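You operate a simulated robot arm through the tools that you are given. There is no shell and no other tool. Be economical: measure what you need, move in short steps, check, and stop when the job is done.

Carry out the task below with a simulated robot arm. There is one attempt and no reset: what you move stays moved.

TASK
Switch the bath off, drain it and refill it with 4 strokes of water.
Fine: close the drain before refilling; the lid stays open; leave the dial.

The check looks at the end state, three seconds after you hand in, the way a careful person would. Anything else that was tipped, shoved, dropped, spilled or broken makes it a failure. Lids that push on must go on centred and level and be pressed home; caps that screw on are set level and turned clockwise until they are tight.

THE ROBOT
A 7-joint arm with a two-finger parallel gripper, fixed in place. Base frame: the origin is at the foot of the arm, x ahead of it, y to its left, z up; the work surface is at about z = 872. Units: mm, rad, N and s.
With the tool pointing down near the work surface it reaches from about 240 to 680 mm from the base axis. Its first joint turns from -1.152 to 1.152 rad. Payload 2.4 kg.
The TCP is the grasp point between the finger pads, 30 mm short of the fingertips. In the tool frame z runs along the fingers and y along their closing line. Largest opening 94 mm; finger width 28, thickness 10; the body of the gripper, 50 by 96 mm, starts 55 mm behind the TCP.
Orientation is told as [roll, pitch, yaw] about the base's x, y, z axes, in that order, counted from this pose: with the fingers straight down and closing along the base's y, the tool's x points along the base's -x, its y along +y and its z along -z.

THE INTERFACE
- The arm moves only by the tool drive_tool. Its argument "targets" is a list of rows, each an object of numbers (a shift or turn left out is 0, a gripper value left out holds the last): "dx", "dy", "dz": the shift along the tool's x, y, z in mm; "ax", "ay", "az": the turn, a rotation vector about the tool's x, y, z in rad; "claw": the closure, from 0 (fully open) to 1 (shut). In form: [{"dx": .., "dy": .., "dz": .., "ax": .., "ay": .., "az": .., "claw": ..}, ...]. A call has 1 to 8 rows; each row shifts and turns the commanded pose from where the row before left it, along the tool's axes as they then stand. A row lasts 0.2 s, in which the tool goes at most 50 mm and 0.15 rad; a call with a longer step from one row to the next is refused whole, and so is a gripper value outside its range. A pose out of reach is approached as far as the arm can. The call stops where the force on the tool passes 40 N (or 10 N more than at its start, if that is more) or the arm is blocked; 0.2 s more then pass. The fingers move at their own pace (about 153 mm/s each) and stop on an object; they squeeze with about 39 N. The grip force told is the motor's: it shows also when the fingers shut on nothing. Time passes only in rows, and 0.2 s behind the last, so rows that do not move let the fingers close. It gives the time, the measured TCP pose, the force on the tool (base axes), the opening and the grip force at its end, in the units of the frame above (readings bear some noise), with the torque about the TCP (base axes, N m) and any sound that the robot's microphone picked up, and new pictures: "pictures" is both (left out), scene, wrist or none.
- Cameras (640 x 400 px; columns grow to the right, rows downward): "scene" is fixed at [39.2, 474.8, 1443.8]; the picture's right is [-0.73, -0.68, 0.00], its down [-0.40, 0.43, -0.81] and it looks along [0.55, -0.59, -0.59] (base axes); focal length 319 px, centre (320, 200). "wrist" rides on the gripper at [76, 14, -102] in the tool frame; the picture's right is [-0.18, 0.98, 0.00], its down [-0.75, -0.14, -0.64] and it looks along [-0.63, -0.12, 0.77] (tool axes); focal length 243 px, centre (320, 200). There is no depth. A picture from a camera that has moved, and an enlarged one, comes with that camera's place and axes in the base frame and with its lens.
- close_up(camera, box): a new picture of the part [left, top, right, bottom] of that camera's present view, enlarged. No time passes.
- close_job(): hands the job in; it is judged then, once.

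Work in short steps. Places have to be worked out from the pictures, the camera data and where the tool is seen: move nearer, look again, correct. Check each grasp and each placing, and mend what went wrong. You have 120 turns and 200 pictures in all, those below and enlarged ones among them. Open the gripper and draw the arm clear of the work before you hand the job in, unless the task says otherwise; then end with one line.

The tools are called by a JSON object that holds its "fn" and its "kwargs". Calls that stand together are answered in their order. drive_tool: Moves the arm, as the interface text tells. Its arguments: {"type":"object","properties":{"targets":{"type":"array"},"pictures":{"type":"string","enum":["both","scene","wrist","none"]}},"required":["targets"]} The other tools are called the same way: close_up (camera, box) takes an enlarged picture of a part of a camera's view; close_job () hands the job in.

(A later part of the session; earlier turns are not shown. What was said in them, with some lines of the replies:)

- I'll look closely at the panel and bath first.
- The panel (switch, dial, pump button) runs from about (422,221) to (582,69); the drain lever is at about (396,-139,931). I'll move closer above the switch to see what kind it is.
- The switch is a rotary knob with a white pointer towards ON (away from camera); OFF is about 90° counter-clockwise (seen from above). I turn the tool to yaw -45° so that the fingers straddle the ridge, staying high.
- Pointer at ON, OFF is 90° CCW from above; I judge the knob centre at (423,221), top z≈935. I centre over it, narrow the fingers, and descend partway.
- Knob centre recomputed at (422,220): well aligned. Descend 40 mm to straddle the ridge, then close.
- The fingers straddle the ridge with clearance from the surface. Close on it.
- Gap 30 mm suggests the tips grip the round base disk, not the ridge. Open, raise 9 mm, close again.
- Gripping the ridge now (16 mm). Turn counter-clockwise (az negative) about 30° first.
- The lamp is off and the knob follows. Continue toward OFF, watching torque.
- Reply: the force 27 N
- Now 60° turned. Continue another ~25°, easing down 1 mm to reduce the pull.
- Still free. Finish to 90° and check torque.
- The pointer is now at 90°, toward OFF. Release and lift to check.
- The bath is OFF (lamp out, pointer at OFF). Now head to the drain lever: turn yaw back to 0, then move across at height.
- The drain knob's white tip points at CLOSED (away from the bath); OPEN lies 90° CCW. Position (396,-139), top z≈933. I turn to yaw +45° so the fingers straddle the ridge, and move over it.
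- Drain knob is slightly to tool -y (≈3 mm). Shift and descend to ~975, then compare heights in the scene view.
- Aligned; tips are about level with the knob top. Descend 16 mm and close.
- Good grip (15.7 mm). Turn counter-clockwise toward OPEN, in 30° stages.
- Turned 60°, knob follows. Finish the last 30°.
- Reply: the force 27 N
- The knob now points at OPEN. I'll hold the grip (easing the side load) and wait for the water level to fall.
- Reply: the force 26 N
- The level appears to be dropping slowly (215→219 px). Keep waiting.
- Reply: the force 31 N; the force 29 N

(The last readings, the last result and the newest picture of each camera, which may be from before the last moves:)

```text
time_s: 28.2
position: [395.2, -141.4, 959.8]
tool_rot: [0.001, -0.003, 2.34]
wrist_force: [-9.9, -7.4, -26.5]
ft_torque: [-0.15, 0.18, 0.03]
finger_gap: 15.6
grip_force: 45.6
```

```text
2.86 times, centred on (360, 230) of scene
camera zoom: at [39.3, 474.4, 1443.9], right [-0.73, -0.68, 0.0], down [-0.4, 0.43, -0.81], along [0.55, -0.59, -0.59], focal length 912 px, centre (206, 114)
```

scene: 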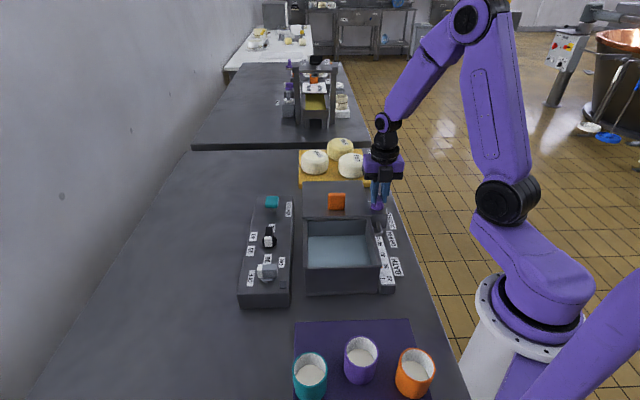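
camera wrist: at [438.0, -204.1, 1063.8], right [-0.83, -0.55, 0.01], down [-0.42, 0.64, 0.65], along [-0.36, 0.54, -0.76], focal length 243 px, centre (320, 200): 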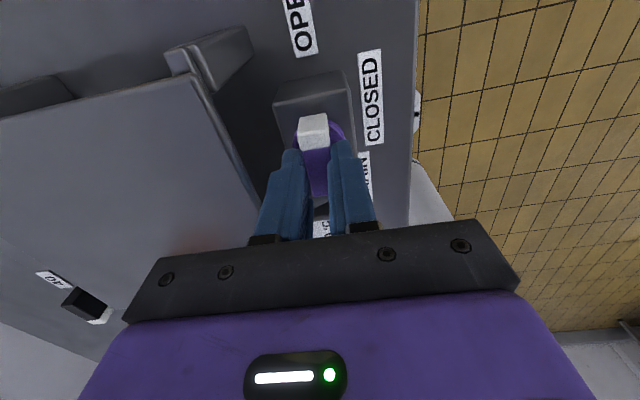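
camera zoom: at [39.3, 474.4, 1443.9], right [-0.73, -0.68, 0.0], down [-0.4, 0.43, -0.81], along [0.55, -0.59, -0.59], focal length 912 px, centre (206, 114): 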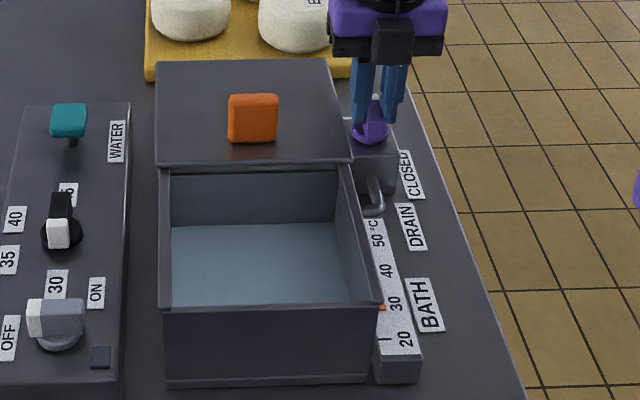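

It drains about 1.4 mm/s; a fair while is still needed. Wait longer in batches.

{"fn": "drive_tool", "kwargs": {"targets": [{}, {}, {}, {}, {}, {}, {}, {}], "pictures": "none"}}

{"fn": "drive_tool", "kwargs": {"targets": [{}, {}, {}, {}, {}, {}, {}, {}], "pictures": "none"}}

{"fn": "drive_tool", "kwargs": {"targets": [{}, {}, {}, {}, {}, {}, {}, {}], "pictures": "none"}}

{"fn": "drive_tool", "kwargs": {"targets": [{}, {}, {}, {}, {}, {}, {}, {}], "pictures": "none"}}

{"fn": "drive_tool", "kwargs": {"targets": [{}, {}, {}, {}, {}, {}, {}, {}], "pictures": "none"}}

{"fn": "close_up", "kwargs": {"camera": "scene", "box": [300, 160, 420, 300]}}

```text
time_s: 30.0
position: [394.5, -139.6, 960.0]
tool_rot: [0.002, -0.002, 2.341]
wrist_force: [-10.6, -7.5, -24.7]
ft_torque: [-0.01, 0.32, 0.03]
finger_gap: 15.8
grip_force: 44.6
```

```text
time_s: 31.8
position: [394.3, -140.3, 960.3]
tool_rot: [0.001, -0.003, 2.34]
wrist_force: [-11.5, -8.3, -23.5]
ft_torque: [-0.07, 0.29, 0.03]
finger_gap: 15.9
grip_force: 45.0
```

```text
time_s: 33.6
position: [394.7, -140.1, 960.7]
tool_rot: [0.002, -0.001, 2.341]
wrist_force: [-11.7, -9.3, -21.7]
ft_torque: [-0.06, 0.24, 0.04]
finger_gap: 15.9
grip_force: 44.5
```

```text
time_s: 35.4
position: [394.5, -139.7, 959.9]
tool_rot: [0.002, -0.002, 2.34]
wrist_force: [-11.5, -6.9, -20.0]
ft_torque: [-0.06, 0.3, 0.0]
finger_gap: 16.0
grip_force: 45.1
```

```text
time_s: 37.2
position: [394.9, -139.7, 960.9]
tool_rot: [0.001, -0.001, 2.339]
wrist_force: [-12.5, -8.6, -18.2]
ft_torque: [-0.08, 0.31, 0.01]
finger_gap: 15.8
grip_force: 45.2
```

```text
2.86 times, centred on (360, 230) of scene
camera zoom: at [39.1, 474.5, 1443.9], right [-0.73, -0.68, 0.0], down [-0.4, 0.43, -0.81], along [0.55, -0.59, -0.59], focal length 912 px, centre (206, 114)
```

zoom: 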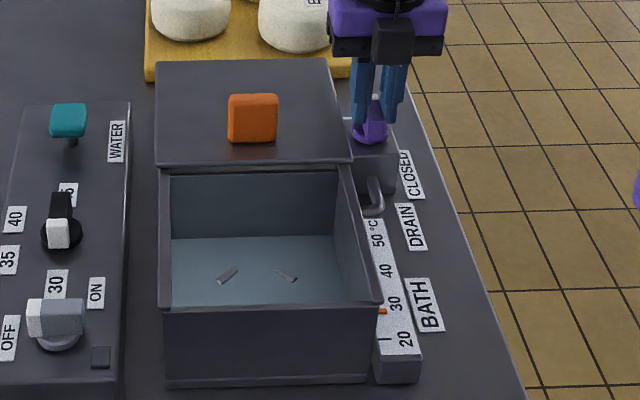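

Level at 236 px; items on the bath floor are emerging. Keep draining.

{"fn": "drive_tool", "kwargs": {"targets": [{}, {}, {}, {}, {}, {}, {}, {}], "pictures": "none"}}

{"fn": "drive_tool", "kwargs": {"targets": [{}, {}, {}, {}, {}, {}, {}, {}], "pictures": "none"}}

{"fn": "drive_tool", "kwargs": {"targets": [{}, {}, {}, {}, {}, {}, {}, {}], "pictures": "none"}}

{"fn": "drive_tool", "kwargs": {"targets": [{}, {}, {}, {}, {}, {}, {}, {}], "pictures": "none"}}

{"fn": "drive_tool", "kwargs": {"targets": [{}, {}, {}, {}, {}, {}, {}, {}], "pictures": "none"}}

{"fn": "close_up", "kwargs": {"camera": "scene", "box": [300, 160, 420, 300]}}

```text
time_s: 39.0
position: [394.6, -140.6, 960.8]
tool_rot: [0.001, -0.002, 2.34]
wrist_force: [-12.4, -8.1, -17.0]
ft_torque: [-0.09, 0.29, -0.02]
finger_gap: 15.7
grip_force: 44.9
```

```text
time_s: 40.8
position: [393.8, -139.8, 960.7]
tool_rot: [0.002, -0.002, 2.34]
wrist_force: [-13.1, -8.1, -16.3]
ft_torque: [-0.1, 0.29, 0.02]
finger_gap: 15.9
grip_force: 45.5
```

```text
time_s: 42.6
position: [394.4, -140.4, 961.2]
tool_rot: [0.003, -0.003, 2.342]
wrist_force: [-13.3, -8.4, -15.9]
ft_torque: [-0.13, 0.3, 0.01]
finger_gap: 16.0
grip_force: 44.5
```

```text
time_s: 44.4
position: [394.8, -140.1, 960.4]
tool_rot: [0.0, -0.002, 2.341]
wrist_force: [-14.2, -8.6, -14.5]
ft_torque: [-0.12, 0.33, -0.03]
finger_gap: 15.6
grip_force: 44.9
```

```text
time_s: 46.2
position: [393.7, -139.9, 960.5]
tool_rot: [0.001, -0.002, 2.341]
wrist_force: [-14.8, -7.8, -14.0]
ft_torque: [-0.11, 0.28, 0.02]
finger_gap: 15.8
grip_force: 45.7
```

```text
2.86 times, centred on (360, 230) of scene
camera zoom: at [39.0, 474.5, 1443.9], right [-0.73, -0.68, 0.0], down [-0.4, 0.43, -0.81], along [0.55, -0.59, -0.59], focal length 912 px, centre (206, 114)
```

zoom: 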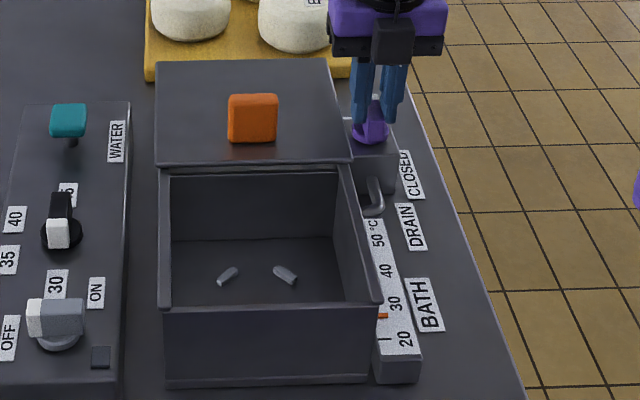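

The bath is empty. One more brief wait for residue, then turn the knob clockwise back to CLOSED.

{"fn": "drive_tool", "kwargs": {"targets": [{}, {}, {}, {}, {}, {}, {}, {}], "pictures": "none"}}

{"fn": "drive_tool", "kwargs": {"targets": [{"az": 0.13}, {"az": 0.13}, {"az": 0.13}, {"az": 0.13}, {"az": 0.13}, {"az": 0.13}], "pictures": "none"}}

{"fn": "drive_tool", "kwargs": {"targets": [{"az": 0.13}, {"az": 0.13}, {"az": 0.13}, {"az": 0.13}, {"az": 0.13}, {"az": 0.13}, {}]}}

```text
time_s: 48.0
position: [394.3, -139.2, 960.9]
tool_rot: [0.002, -0.001, 2.34]
wrist_force: [-14.3, -7.7, -12.4]
ft_torque: [-0.15, 0.3, 0.01]
finger_gap: 15.8
grip_force: 45.1
```

```text
time_s: 49.4
position: [395.4, -139.5, 962.2]
tool_rot: [0.0, 0.0, 1.557]
wrist_force: [-1.3, -0.5, -26.8]
ft_torque: [0.93, -0.01, 0.01]
finger_gap: 15.7
grip_force: 44.8
```

```text
time_s: 51.0
position: [397.2, -140.8, 960.9]
tool_rot: [-0.005, -0.002, 0.779]
wrist_force: [15.5, 3.7, -17.9]
ft_torque: [-0.06, 0.01, 0.53]
finger_gap: 15.7
grip_force: 44.9
camera wrist: at [332.5, -182.7, 1064.3], right [-0.56, 0.83, 0.0], down [0.63, 0.43, 0.64], along [0.54, 0.36, -0.76], focal length 243 px, centre (320, 200)
```

scene: 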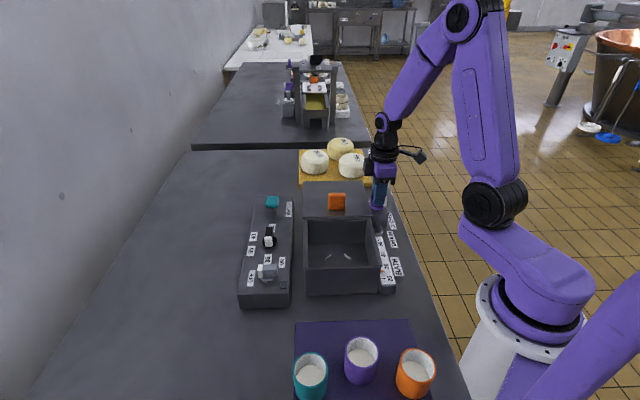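
wrist: 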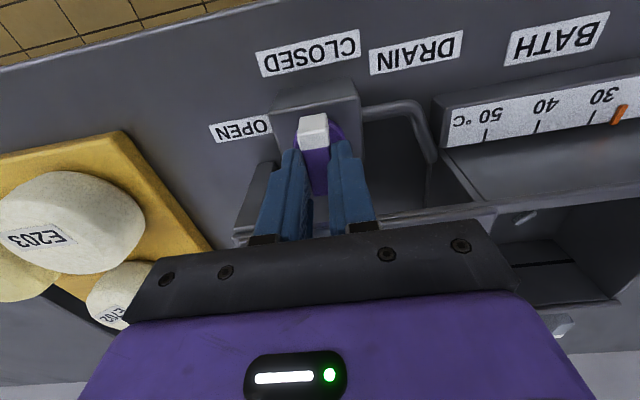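

Stop torque 0.5 N·m appeared: closed at its stop as at the start. Release and lift away.

{"fn": "drive_tool", "kwargs": {"targets": [{"claw": 0.66}, {}, {"dz": -30}, {"dz": -45}, {"dz": -45}, {}]}}

{"fn": "close_up", "kwargs": {"camera": "wrist", "box": [200, 0, 440, 180]}}

{"fn": "close_up", "kwargs": {"camera": "scene", "box": [240, 160, 420, 300]}}

```text
time_s: 52.4
position: [395.2, -138.7, 1080.6]
tool_rot: [0.0, 0.001, 0.78]
wrist_force: [0.4, -0.3, -0.1]
ft_torque: [-0.02, -0.02, -0.01]
finger_gap: 32.3
grip_force: 0.0
camera wrist: at [330.7, -182.9, 1184.8], right [-0.56, 0.83, 0.0], down [0.64, 0.43, 0.64], along [0.53, 0.36, -0.77], focal length 243 px, centre (320, 200)
```

scene: 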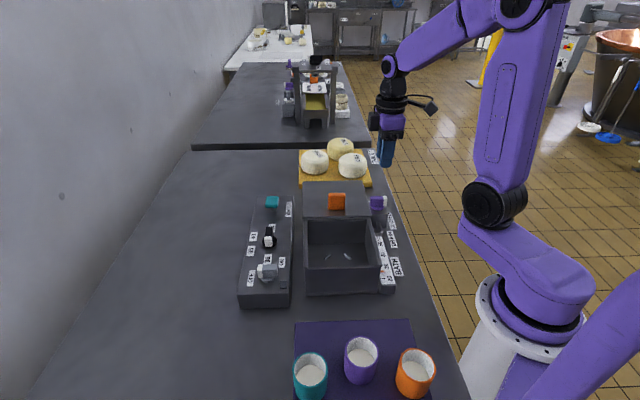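
wrist: 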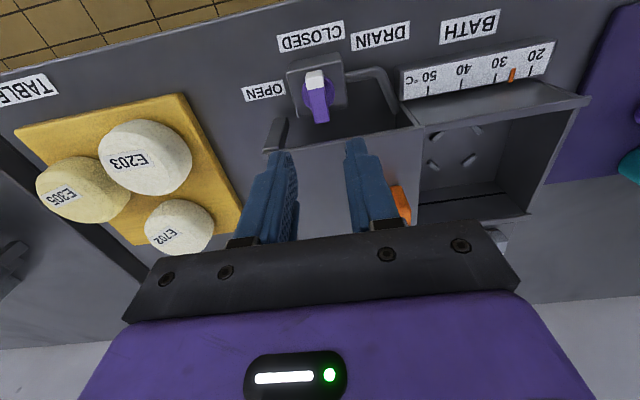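

```text
2.22 times, centred on (320, 90) of wrist
camera zoom: at [330.7, -182.9, 1184.8], right [-0.56, 0.83, 0.0], down [0.64, 0.43, 0.64], along [0.53, 0.36, -0.77], focal length 539 px, centre (320, 444)
```

zoom: 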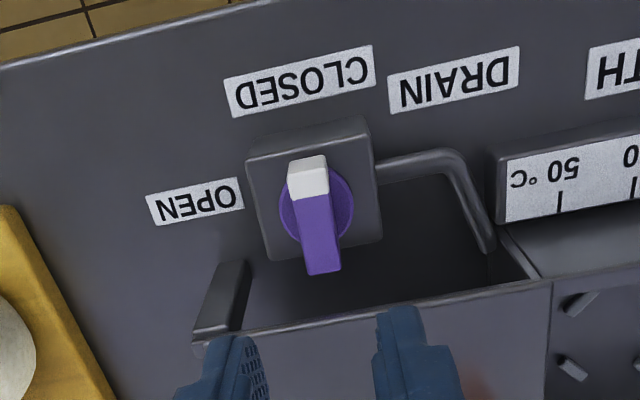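

```text
2.86 times, centred on (330, 230) of scene
camera zoom: at [39.2, 474.8, 1443.8], right [-0.73, -0.68, 0.0], down [-0.4, 0.43, -0.81], along [0.55, -0.59, -0.59], focal length 912 px, centre (291, 114)
```

zoom: 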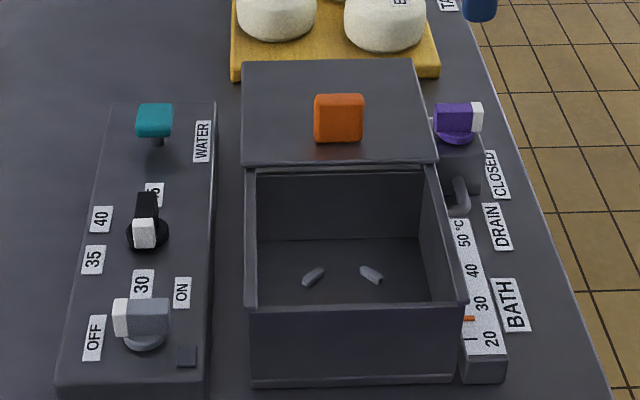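

Drain confirmed closed, bath dry. Next the teal pump button at ≈(582,69). Return to yaw 0, close the fingers and travel above it.

{"fn": "drive_tool", "kwargs": {"targets": [{"az": 0.13, "claw": 1.0}, {"az": 0.13}, {"az": 0.13}, {"az": 0.13}, {"az": 0.13}, {"az": 0.13}], "pictures": "none"}}

{"fn": "drive_tool", "kwargs": {"targets": [{"dx": -31, "dy": 34}, {"dx": -31, "dy": 34}, {"dx": -31, "dy": 34}, {"dx": -31, "dy": 34}, {"dx": -31, "dy": 34}, {"dx": -31, "dy": 37}, {}]}}

{"fn": "close_up", "kwargs": {"camera": "wrist", "box": [200, 0, 440, 180]}}

{"fn": "close_up", "kwargs": {"camera": "scene", "box": [220, 120, 340, 240]}}

```text
time_s: 53.8
position: [396.2, -139.0, 1081.1]
tool_rot: [-0.001, -0.002, -0.001]
wrist_force: [0.6, 0.2, 0.1]
ft_torque: [-0.02, -0.02, 0.01]
finger_gap: 0.0
grip_force: 33.3
```

```text
time_s: 55.4
position: [583.1, 67.4, 1079.4]
tool_rot: [-0.001, 0.0, 0.0]
wrist_force: [-0.5, 0.2, 0.9]
ft_torque: [0.01, 0.02, -0.01]
finger_gap: 0.1
grip_force: 32.4
camera wrist: at [507.1, 81.5, 1183.4], right [0.18, 0.98, 0.0], down [0.75, -0.14, 0.64], along [0.63, -0.12, -0.77], focal length 243 px, centre (320, 200)
```

scene: 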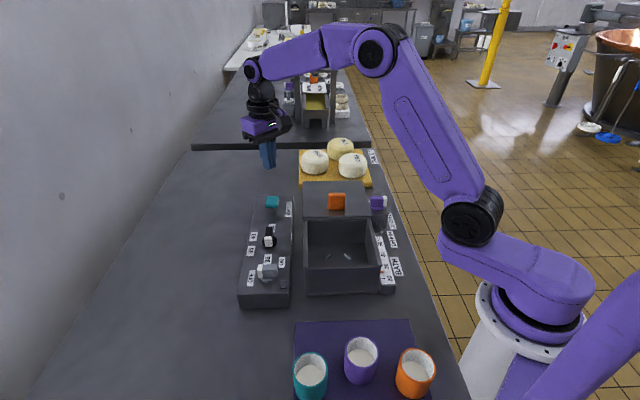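
wrist: 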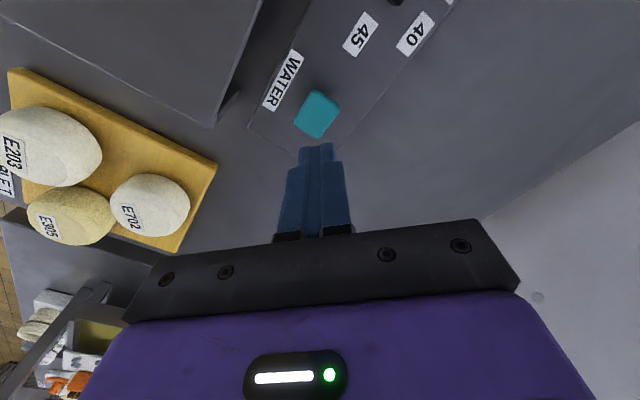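

```text
2.22 times, centred on (320, 90) of wrist
camera zoom: at [507.1, 81.5, 1183.4], right [0.18, 0.98, 0.0], down [0.75, -0.14, 0.64], along [0.63, -0.12, -0.77], focal length 539 px, centre (320, 444)
```

zoom: 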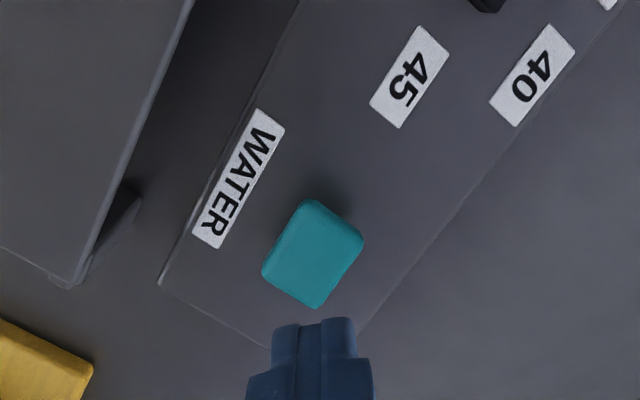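

```text
3.33 times, centred on (280, 180) of scene
camera zoom: at [39.2, 474.8, 1443.8], right [-0.73, -0.68, 0.0], down [-0.4, 0.43, -0.81], along [0.55, -0.59, -0.59], focal length 1064 px, centre (453, 267)
```

zoom: 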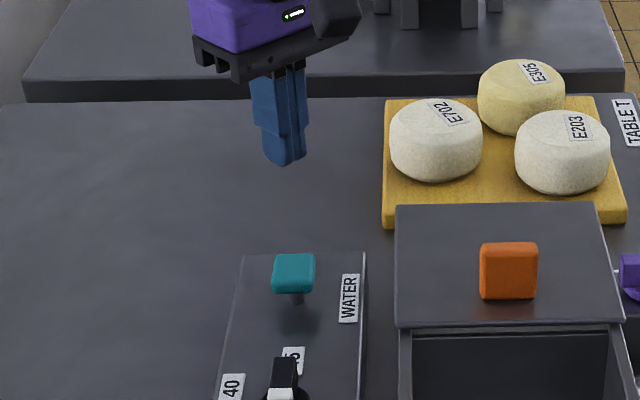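

Button centre refined to (590,64.5), top z≈952. Shift and descend so the tips are ~15 mm above.

{"fn": "drive_tool", "kwargs": {"targets": [{"dx": -7, "dy": -3, "dz": 20}, {"dz": 35}, {"dz": 27}, {}]}}

{"fn": "close_up", "kwargs": {"camera": "wrist", "box": [200, 50, 440, 230]}}

{"fn": "close_up", "kwargs": {"camera": "scene", "box": [220, 140, 320, 240]}}

```text
time_s: 56.4
position: [590.6, 63.9, 998.2]
tool_rot: [0.001, -0.001, -0.001]
wrist_force: [0.1, 0.1, -0.4]
ft_torque: [-0.01, -0.01, -0.02]
finger_gap: 0.0
grip_force: 33.2
camera wrist: at [512.5, 78.2, 1101.7], right [0.18, 0.98, 0.0], down [0.75, -0.14, 0.64], along [0.63, -0.12, -0.77], focal length 243 px, centre (320, 200)
```

scene: 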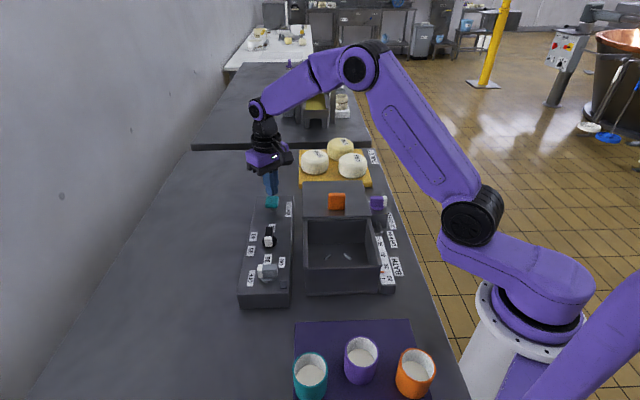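
wrist: 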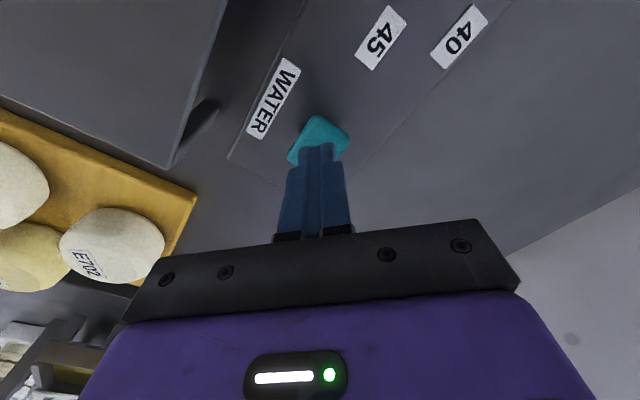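

```text
2.22 times, centred on (320, 140) of wrist
camera zoom: at [512.5, 78.2, 1101.7], right [0.18, 0.98, 0.0], down [0.75, -0.14, 0.64], along [0.63, -0.12, -0.77], focal length 539 px, centre (320, 333)
```

zoom: 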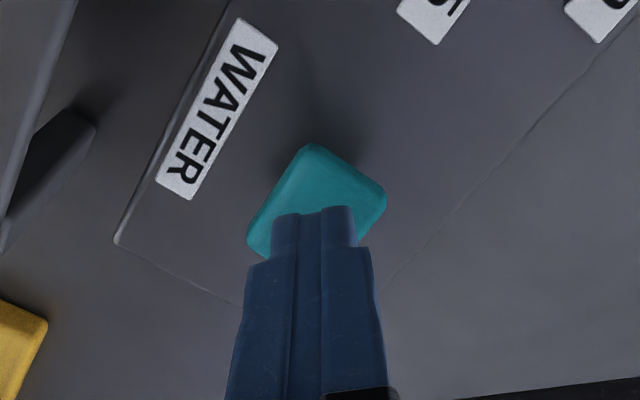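

```text
4.00 times, centred on (270, 190) of scene
camera zoom: at [39.2, 474.8, 1443.8], right [-0.73, -0.68, 0.0], down [-0.4, 0.43, -0.81], along [0.55, -0.59, -0.59], focal length 1277 px, centre (520, 240)
```

zoom: 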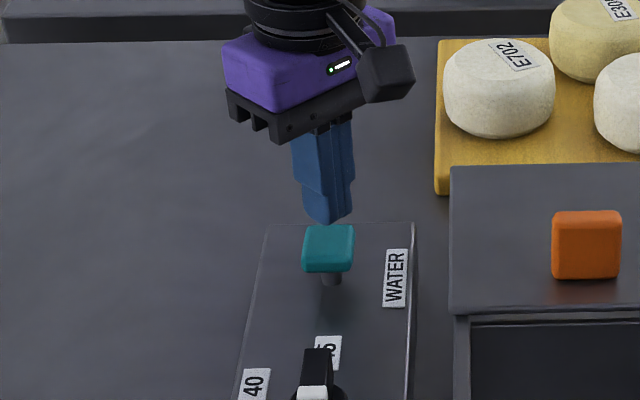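

Tips are centred over the button, ~15 mm above. First press: go down in small steps and watch force and sound.

{"fn": "drive_tool", "kwargs": {"targets": [{"dz": 10}, {"dz": 5}, {"dz": 4}, {"dz": 4}, {"dz": 4}], "pictures": "none"}}

{"fn": "close_up", "kwargs": {"camera": "scene", "box": [220, 140, 320, 240]}}

```text
time_s: 57.6
position: [589.7, 63.7, 972.5]
tool_rot: [0.0, 0.0, -0.001]
wrist_force: [-0.2, -0.6, 0.7]
ft_torque: [-0.03, 0.02, 0.0]
finger_gap: 0.1
grip_force: 33.0
```

```text
4.00 times, centred on (270, 190) of scene
camera zoom: at [39.2, 474.8, 1443.8], right [-0.73, -0.68, 0.0], down [-0.4, 0.43, -0.81], along [0.55, -0.59, -0.59], focal length 1277 px, centre (520, 240)
```

zoom: 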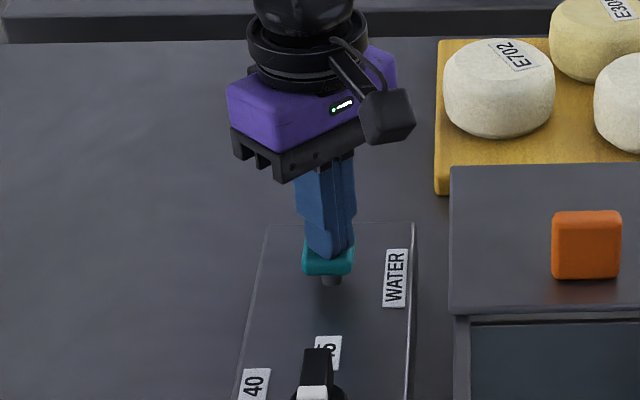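

No contact yet; tip about touching. Continue down in small steps.

{"fn": "drive_tool", "kwargs": {"targets": [{"dz": 3}, {"dz": 3}, {"dz": 3}], "pictures": "none"}}

{"fn": "close_up", "kwargs": {"camera": "scene", "box": [220, 140, 320, 240]}}

{"fn": "close_up", "kwargs": {"camera": "wrist", "box": [200, 50, 440, 230]}}

```text
time_s: 58.4
position: [588.4, 64.1, 962.7]
tool_rot: [0.0, 0.001, 0.0]
wrist_force: [0.1, 0.8, 4.4]
ft_torque: [0.07, 0.03, -0.03]
finger_gap: 0.0
grip_force: 32.9
```

```text
4.00 times, centred on (270, 190) of scene
camera zoom: at [39.1, 474.8, 1443.8], right [-0.73, -0.68, 0.0], down [-0.4, 0.43, -0.81], along [0.55, -0.59, -0.59], focal length 1277 px, centre (520, 240)
```

zoom: 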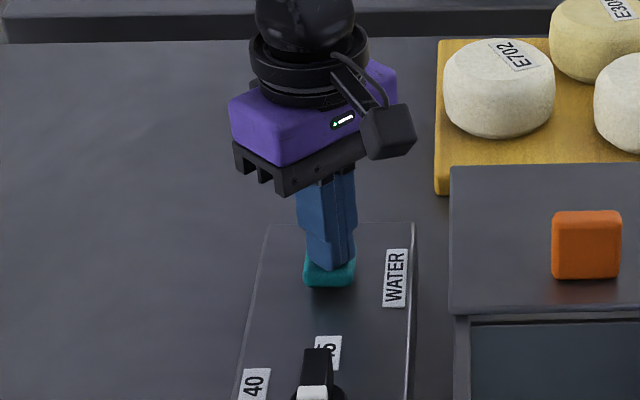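

```text
2.22 times, centred on (320, 140) of wrist
camera zoom: at [512.6, 79.3, 1065.7], right [0.18, 0.98, 0.0], down [0.75, -0.14, 0.64], along [0.63, -0.12, -0.77], focal length 539 px, centre (320, 333)
```

zoom: 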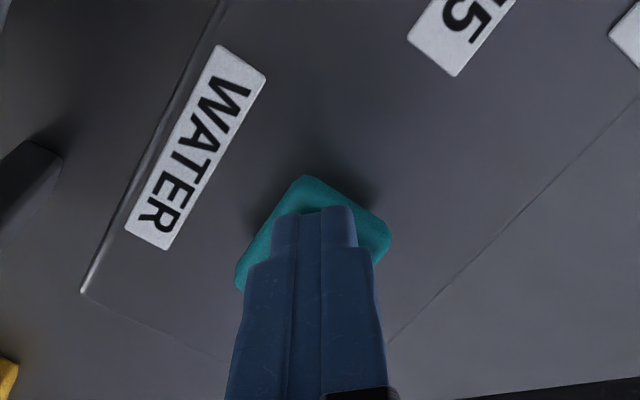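

The button is moving down with ~4 N. Continue to the bottom of the stroke.

{"fn": "drive_tool", "kwargs": {"targets": [{"dz": 3}, {"dz": 3}, {"dz": 3}, {}], "pictures": "none"}}

{"fn": "close_up", "kwargs": {"camera": "scene", "box": [220, 140, 420, 300]}}

```text
time_s: 59.4
position: [589.2, 63.6, 955.5]
tool_rot: [0.0, -0.004, 0.0]
wrist_force: [-5.5, 2.7, 30.8]
ft_torque: [0.08, 0.34, 0.0]
finger_gap: 0.1
grip_force: 33.0
```

```text
2.50 times, centred on (320, 220) of scene
camera zoom: at [38.4, 474.8, 1443.8], right [-0.73, -0.68, 0.0], down [-0.4, 0.43, -0.81], along [0.55, -0.59, -0.59], focal length 798 px, centre (320, 150)
```

zoom: 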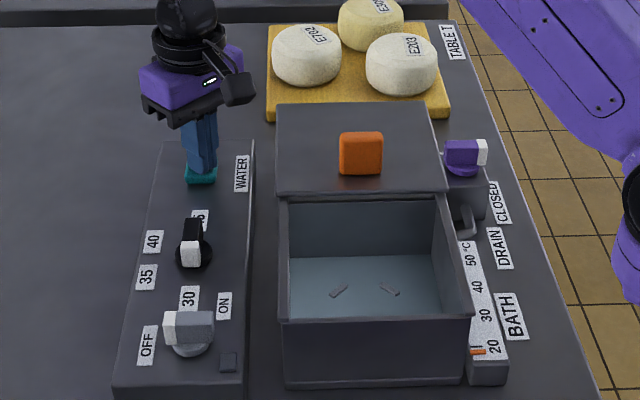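

Bottomed at z≈955 with 31 N and water has come in. Release fully and check the button and level.

{"fn": "drive_tool", "kwargs": {"targets": [{"dz": -15}, {"dz": -20}, {}, {}], "pictures": "none"}}

{"fn": "close_up", "kwargs": {"camera": "scene", "box": [220, 140, 420, 300]}}

{"fn": "close_up", "kwargs": {"camera": "scene", "box": [300, 210, 400, 290]}}

```text
time_s: 60.4
position: [588.7, 62.3, 988.4]
tool_rot: [-0.001, 0.0, 0.002]
wrist_force: [0.9, -0.1, 0.3]
ft_torque: [-0.01, -0.03, 0.01]
finger_gap: 0.0
grip_force: 32.7
```

```text
2.50 times, centred on (320, 220) of scene
camera zoom: at [39.2, 474.8, 1443.8], right [-0.73, -0.68, 0.0], down [-0.4, 0.43, -0.81], along [0.55, -0.59, -0.59], focal length 798 px, centre (320, 150)
```

zoom: 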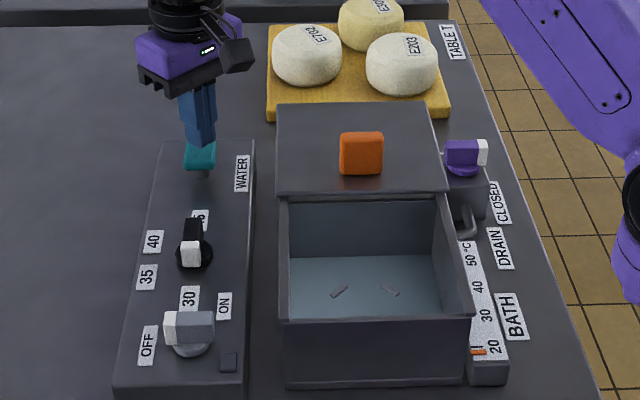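

```text
5.00 times, centred on (350, 250) of scene
camera zoom: at [39.2, 474.8, 1443.8], right [-0.73, -0.68, 0.0], down [-0.4, 0.43, -0.81], along [0.55, -0.59, -0.59], focal length 1597 px, centre (170, -50)
```

zoom: 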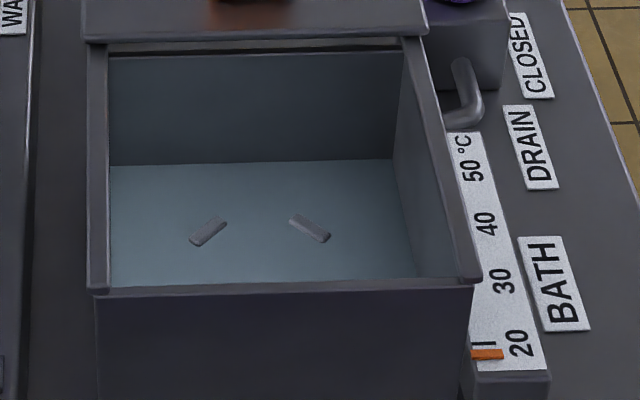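

One stroke in; the button sprung back. Stroke 2 with the same depth, then release.

{"fn": "drive_tool", "kwargs": {"targets": [{"dz": 14}, {"dz": 8}, {"dz": 7}, {"dz": 6}, {}, {"dz": -15}, {"dz": -20}, {}], "pictures": "none"}}

{"fn": "close_up", "kwargs": {"camera": "scene", "box": [300, 210, 400, 290]}}

```text
time_s: 62.2
position: [588.1, 64.8, 988.5]
tool_rot: [0.001, 0.0, 0.0]
wrist_force: [-0.1, 0.7, -0.1]
ft_torque: [0.01, -0.03, 0.02]
finger_gap: 0.1
grip_force: 33.7
```

```text
5.00 times, centred on (350, 250) of scene
camera zoom: at [39.2, 474.8, 1443.8], right [-0.73, -0.68, 0.0], down [-0.4, 0.43, -0.81], along [0.55, -0.59, -0.59], focal length 1597 px, centre (170, -50)
```

zoom: 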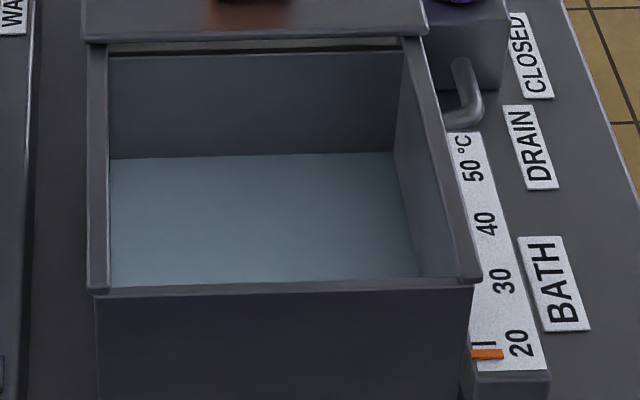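

Level rose by a second equal step (165 → 160 → 155). Stroke 3.

{"fn": "drive_tool", "kwargs": {"targets": [{"dz": 14}, {"dz": 8}, {"dz": 7}, {"dz": 6}, {}, {"dz": -15}, {"dz": -20}, {}], "pictures": "none"}}

{"fn": "close_up", "kwargs": {"camera": "scene", "box": [300, 210, 400, 290]}}

```text
time_s: 64.0
position: [588.9, 63.9, 989.8]
tool_rot: [0.0, 0.003, -0.001]
wrist_force: [0.3, -0.4, -0.1]
ft_torque: [-0.04, 0.0, 0.02]
finger_gap: 0.1
grip_force: 33.4
```

```text
5.00 times, centred on (350, 250) of scene
camera zoom: at [39.2, 474.8, 1443.8], right [-0.73, -0.68, 0.0], down [-0.4, 0.43, -0.81], along [0.55, -0.59, -0.59], focal length 1597 px, centre (170, -50)
```

zoom: 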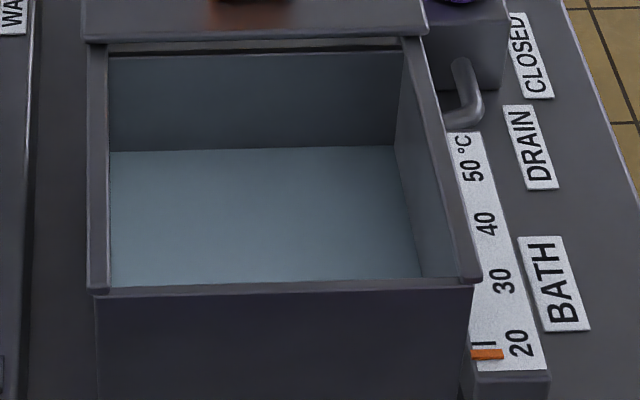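

Third step confirmed (corner 159→152→146). Stroke 4.

{"fn": "drive_tool", "kwargs": {"targets": [{"dz": 14}, {"dz": 8}, {"dz": 7}, {"dz": 6}, {}, {"dz": -15}, {"dz": -20}, {}], "pictures": "none"}}

{"fn": "close_up", "kwargs": {"camera": "scene", "box": [300, 210, 400, 290]}}

```text
time_s: 65.8
position: [587.5, 63.7, 989.8]
tool_rot: [-0.001, 0.001, 0.0]
wrist_force: [0.0, 0.0, 0.8]
ft_torque: [0.01, 0.0, 0.02]
finger_gap: 0.1
grip_force: 32.5
```

```text
5.00 times, centred on (350, 250) of scene
camera zoom: at [39.2, 474.8, 1443.8], right [-0.73, -0.68, 0.0], down [-0.4, 0.43, -0.81], along [0.55, -0.59, -0.59], focal length 1597 px, centre (170, -50)
```

zoom: 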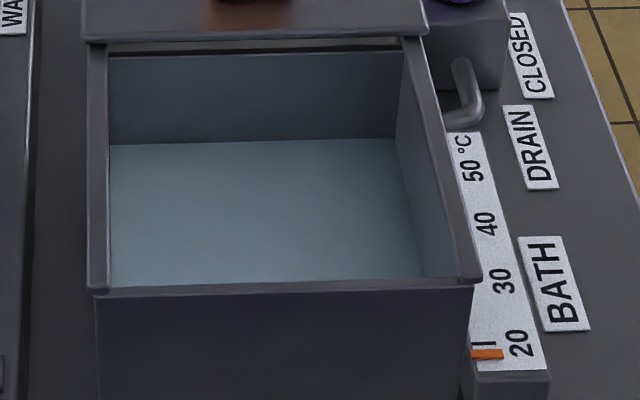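

Fourth step confirmed (139). Lift clear, open the gripper and check everything.

{"fn": "drive_tool", "kwargs": {"targets": [{"dz": -45}, {"dz": -45}, {"dz": -45, "claw": 0}, {"dz": -40, "dx": 20}, {"dx": 30, "dy": 20}, {}, {}]}}

{"fn": "close_up", "kwargs": {"camera": "scene", "box": [220, 140, 420, 300]}}

```text
time_s: 67.4
position: [537.4, 84.1, 1164.9]
tool_rot: [0.0, 0.001, 0.002]
wrist_force: [0.0, 0.2, 0.4]
ft_torque: [-0.02, 0.0, 0.02]
finger_gap: 93.7
grip_force: 0.0
camera wrist: at [460.8, 99.4, 1268.7], right [0.18, 0.98, 0.0], down [0.75, -0.14, 0.64], along [0.63, -0.12, -0.77], focal length 243 px, centre (320, 200)
```

scene: 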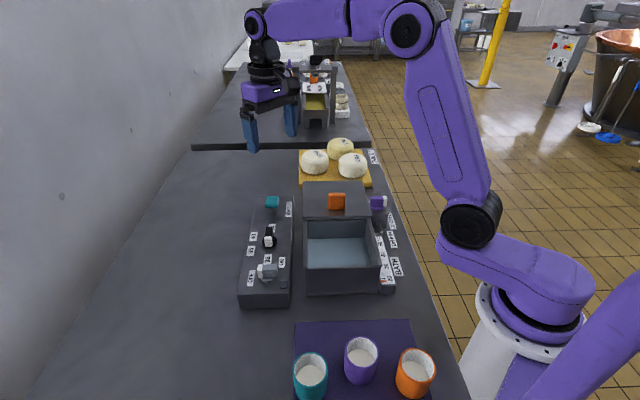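
wrist: 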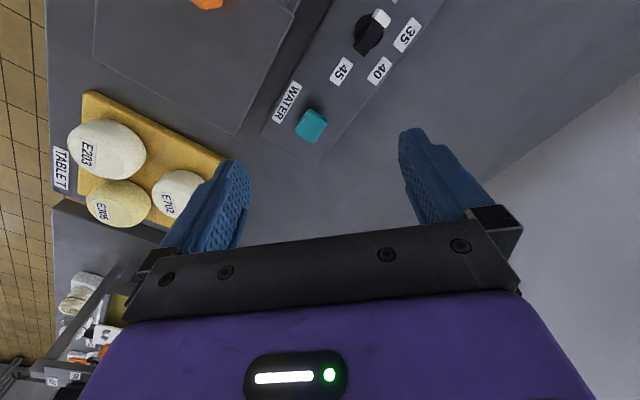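

```text
2.50 times, centred on (320, 220) of scene
camera zoom: at [39.2, 474.8, 1443.8], right [-0.73, -0.68, 0.0], down [-0.4, 0.43, -0.81], along [0.55, -0.59, -0.59], focal length 798 px, centre (320, 150)
```

zoom: 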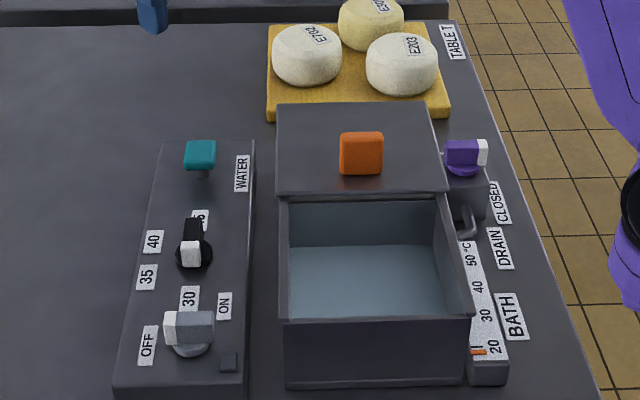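

The bath is off, the drain is closed, the refill is holding, the lid is open, the dial is untouched, and the arm is clear. I hand in.

{"fn": "close_job", "kwargs": {}}

```text
The job is handed in.
```

The bath is switched off, drained until dry and refilled with 4 strokes; the drain was closed before refilling, the lid is open and the dial is unchanged.
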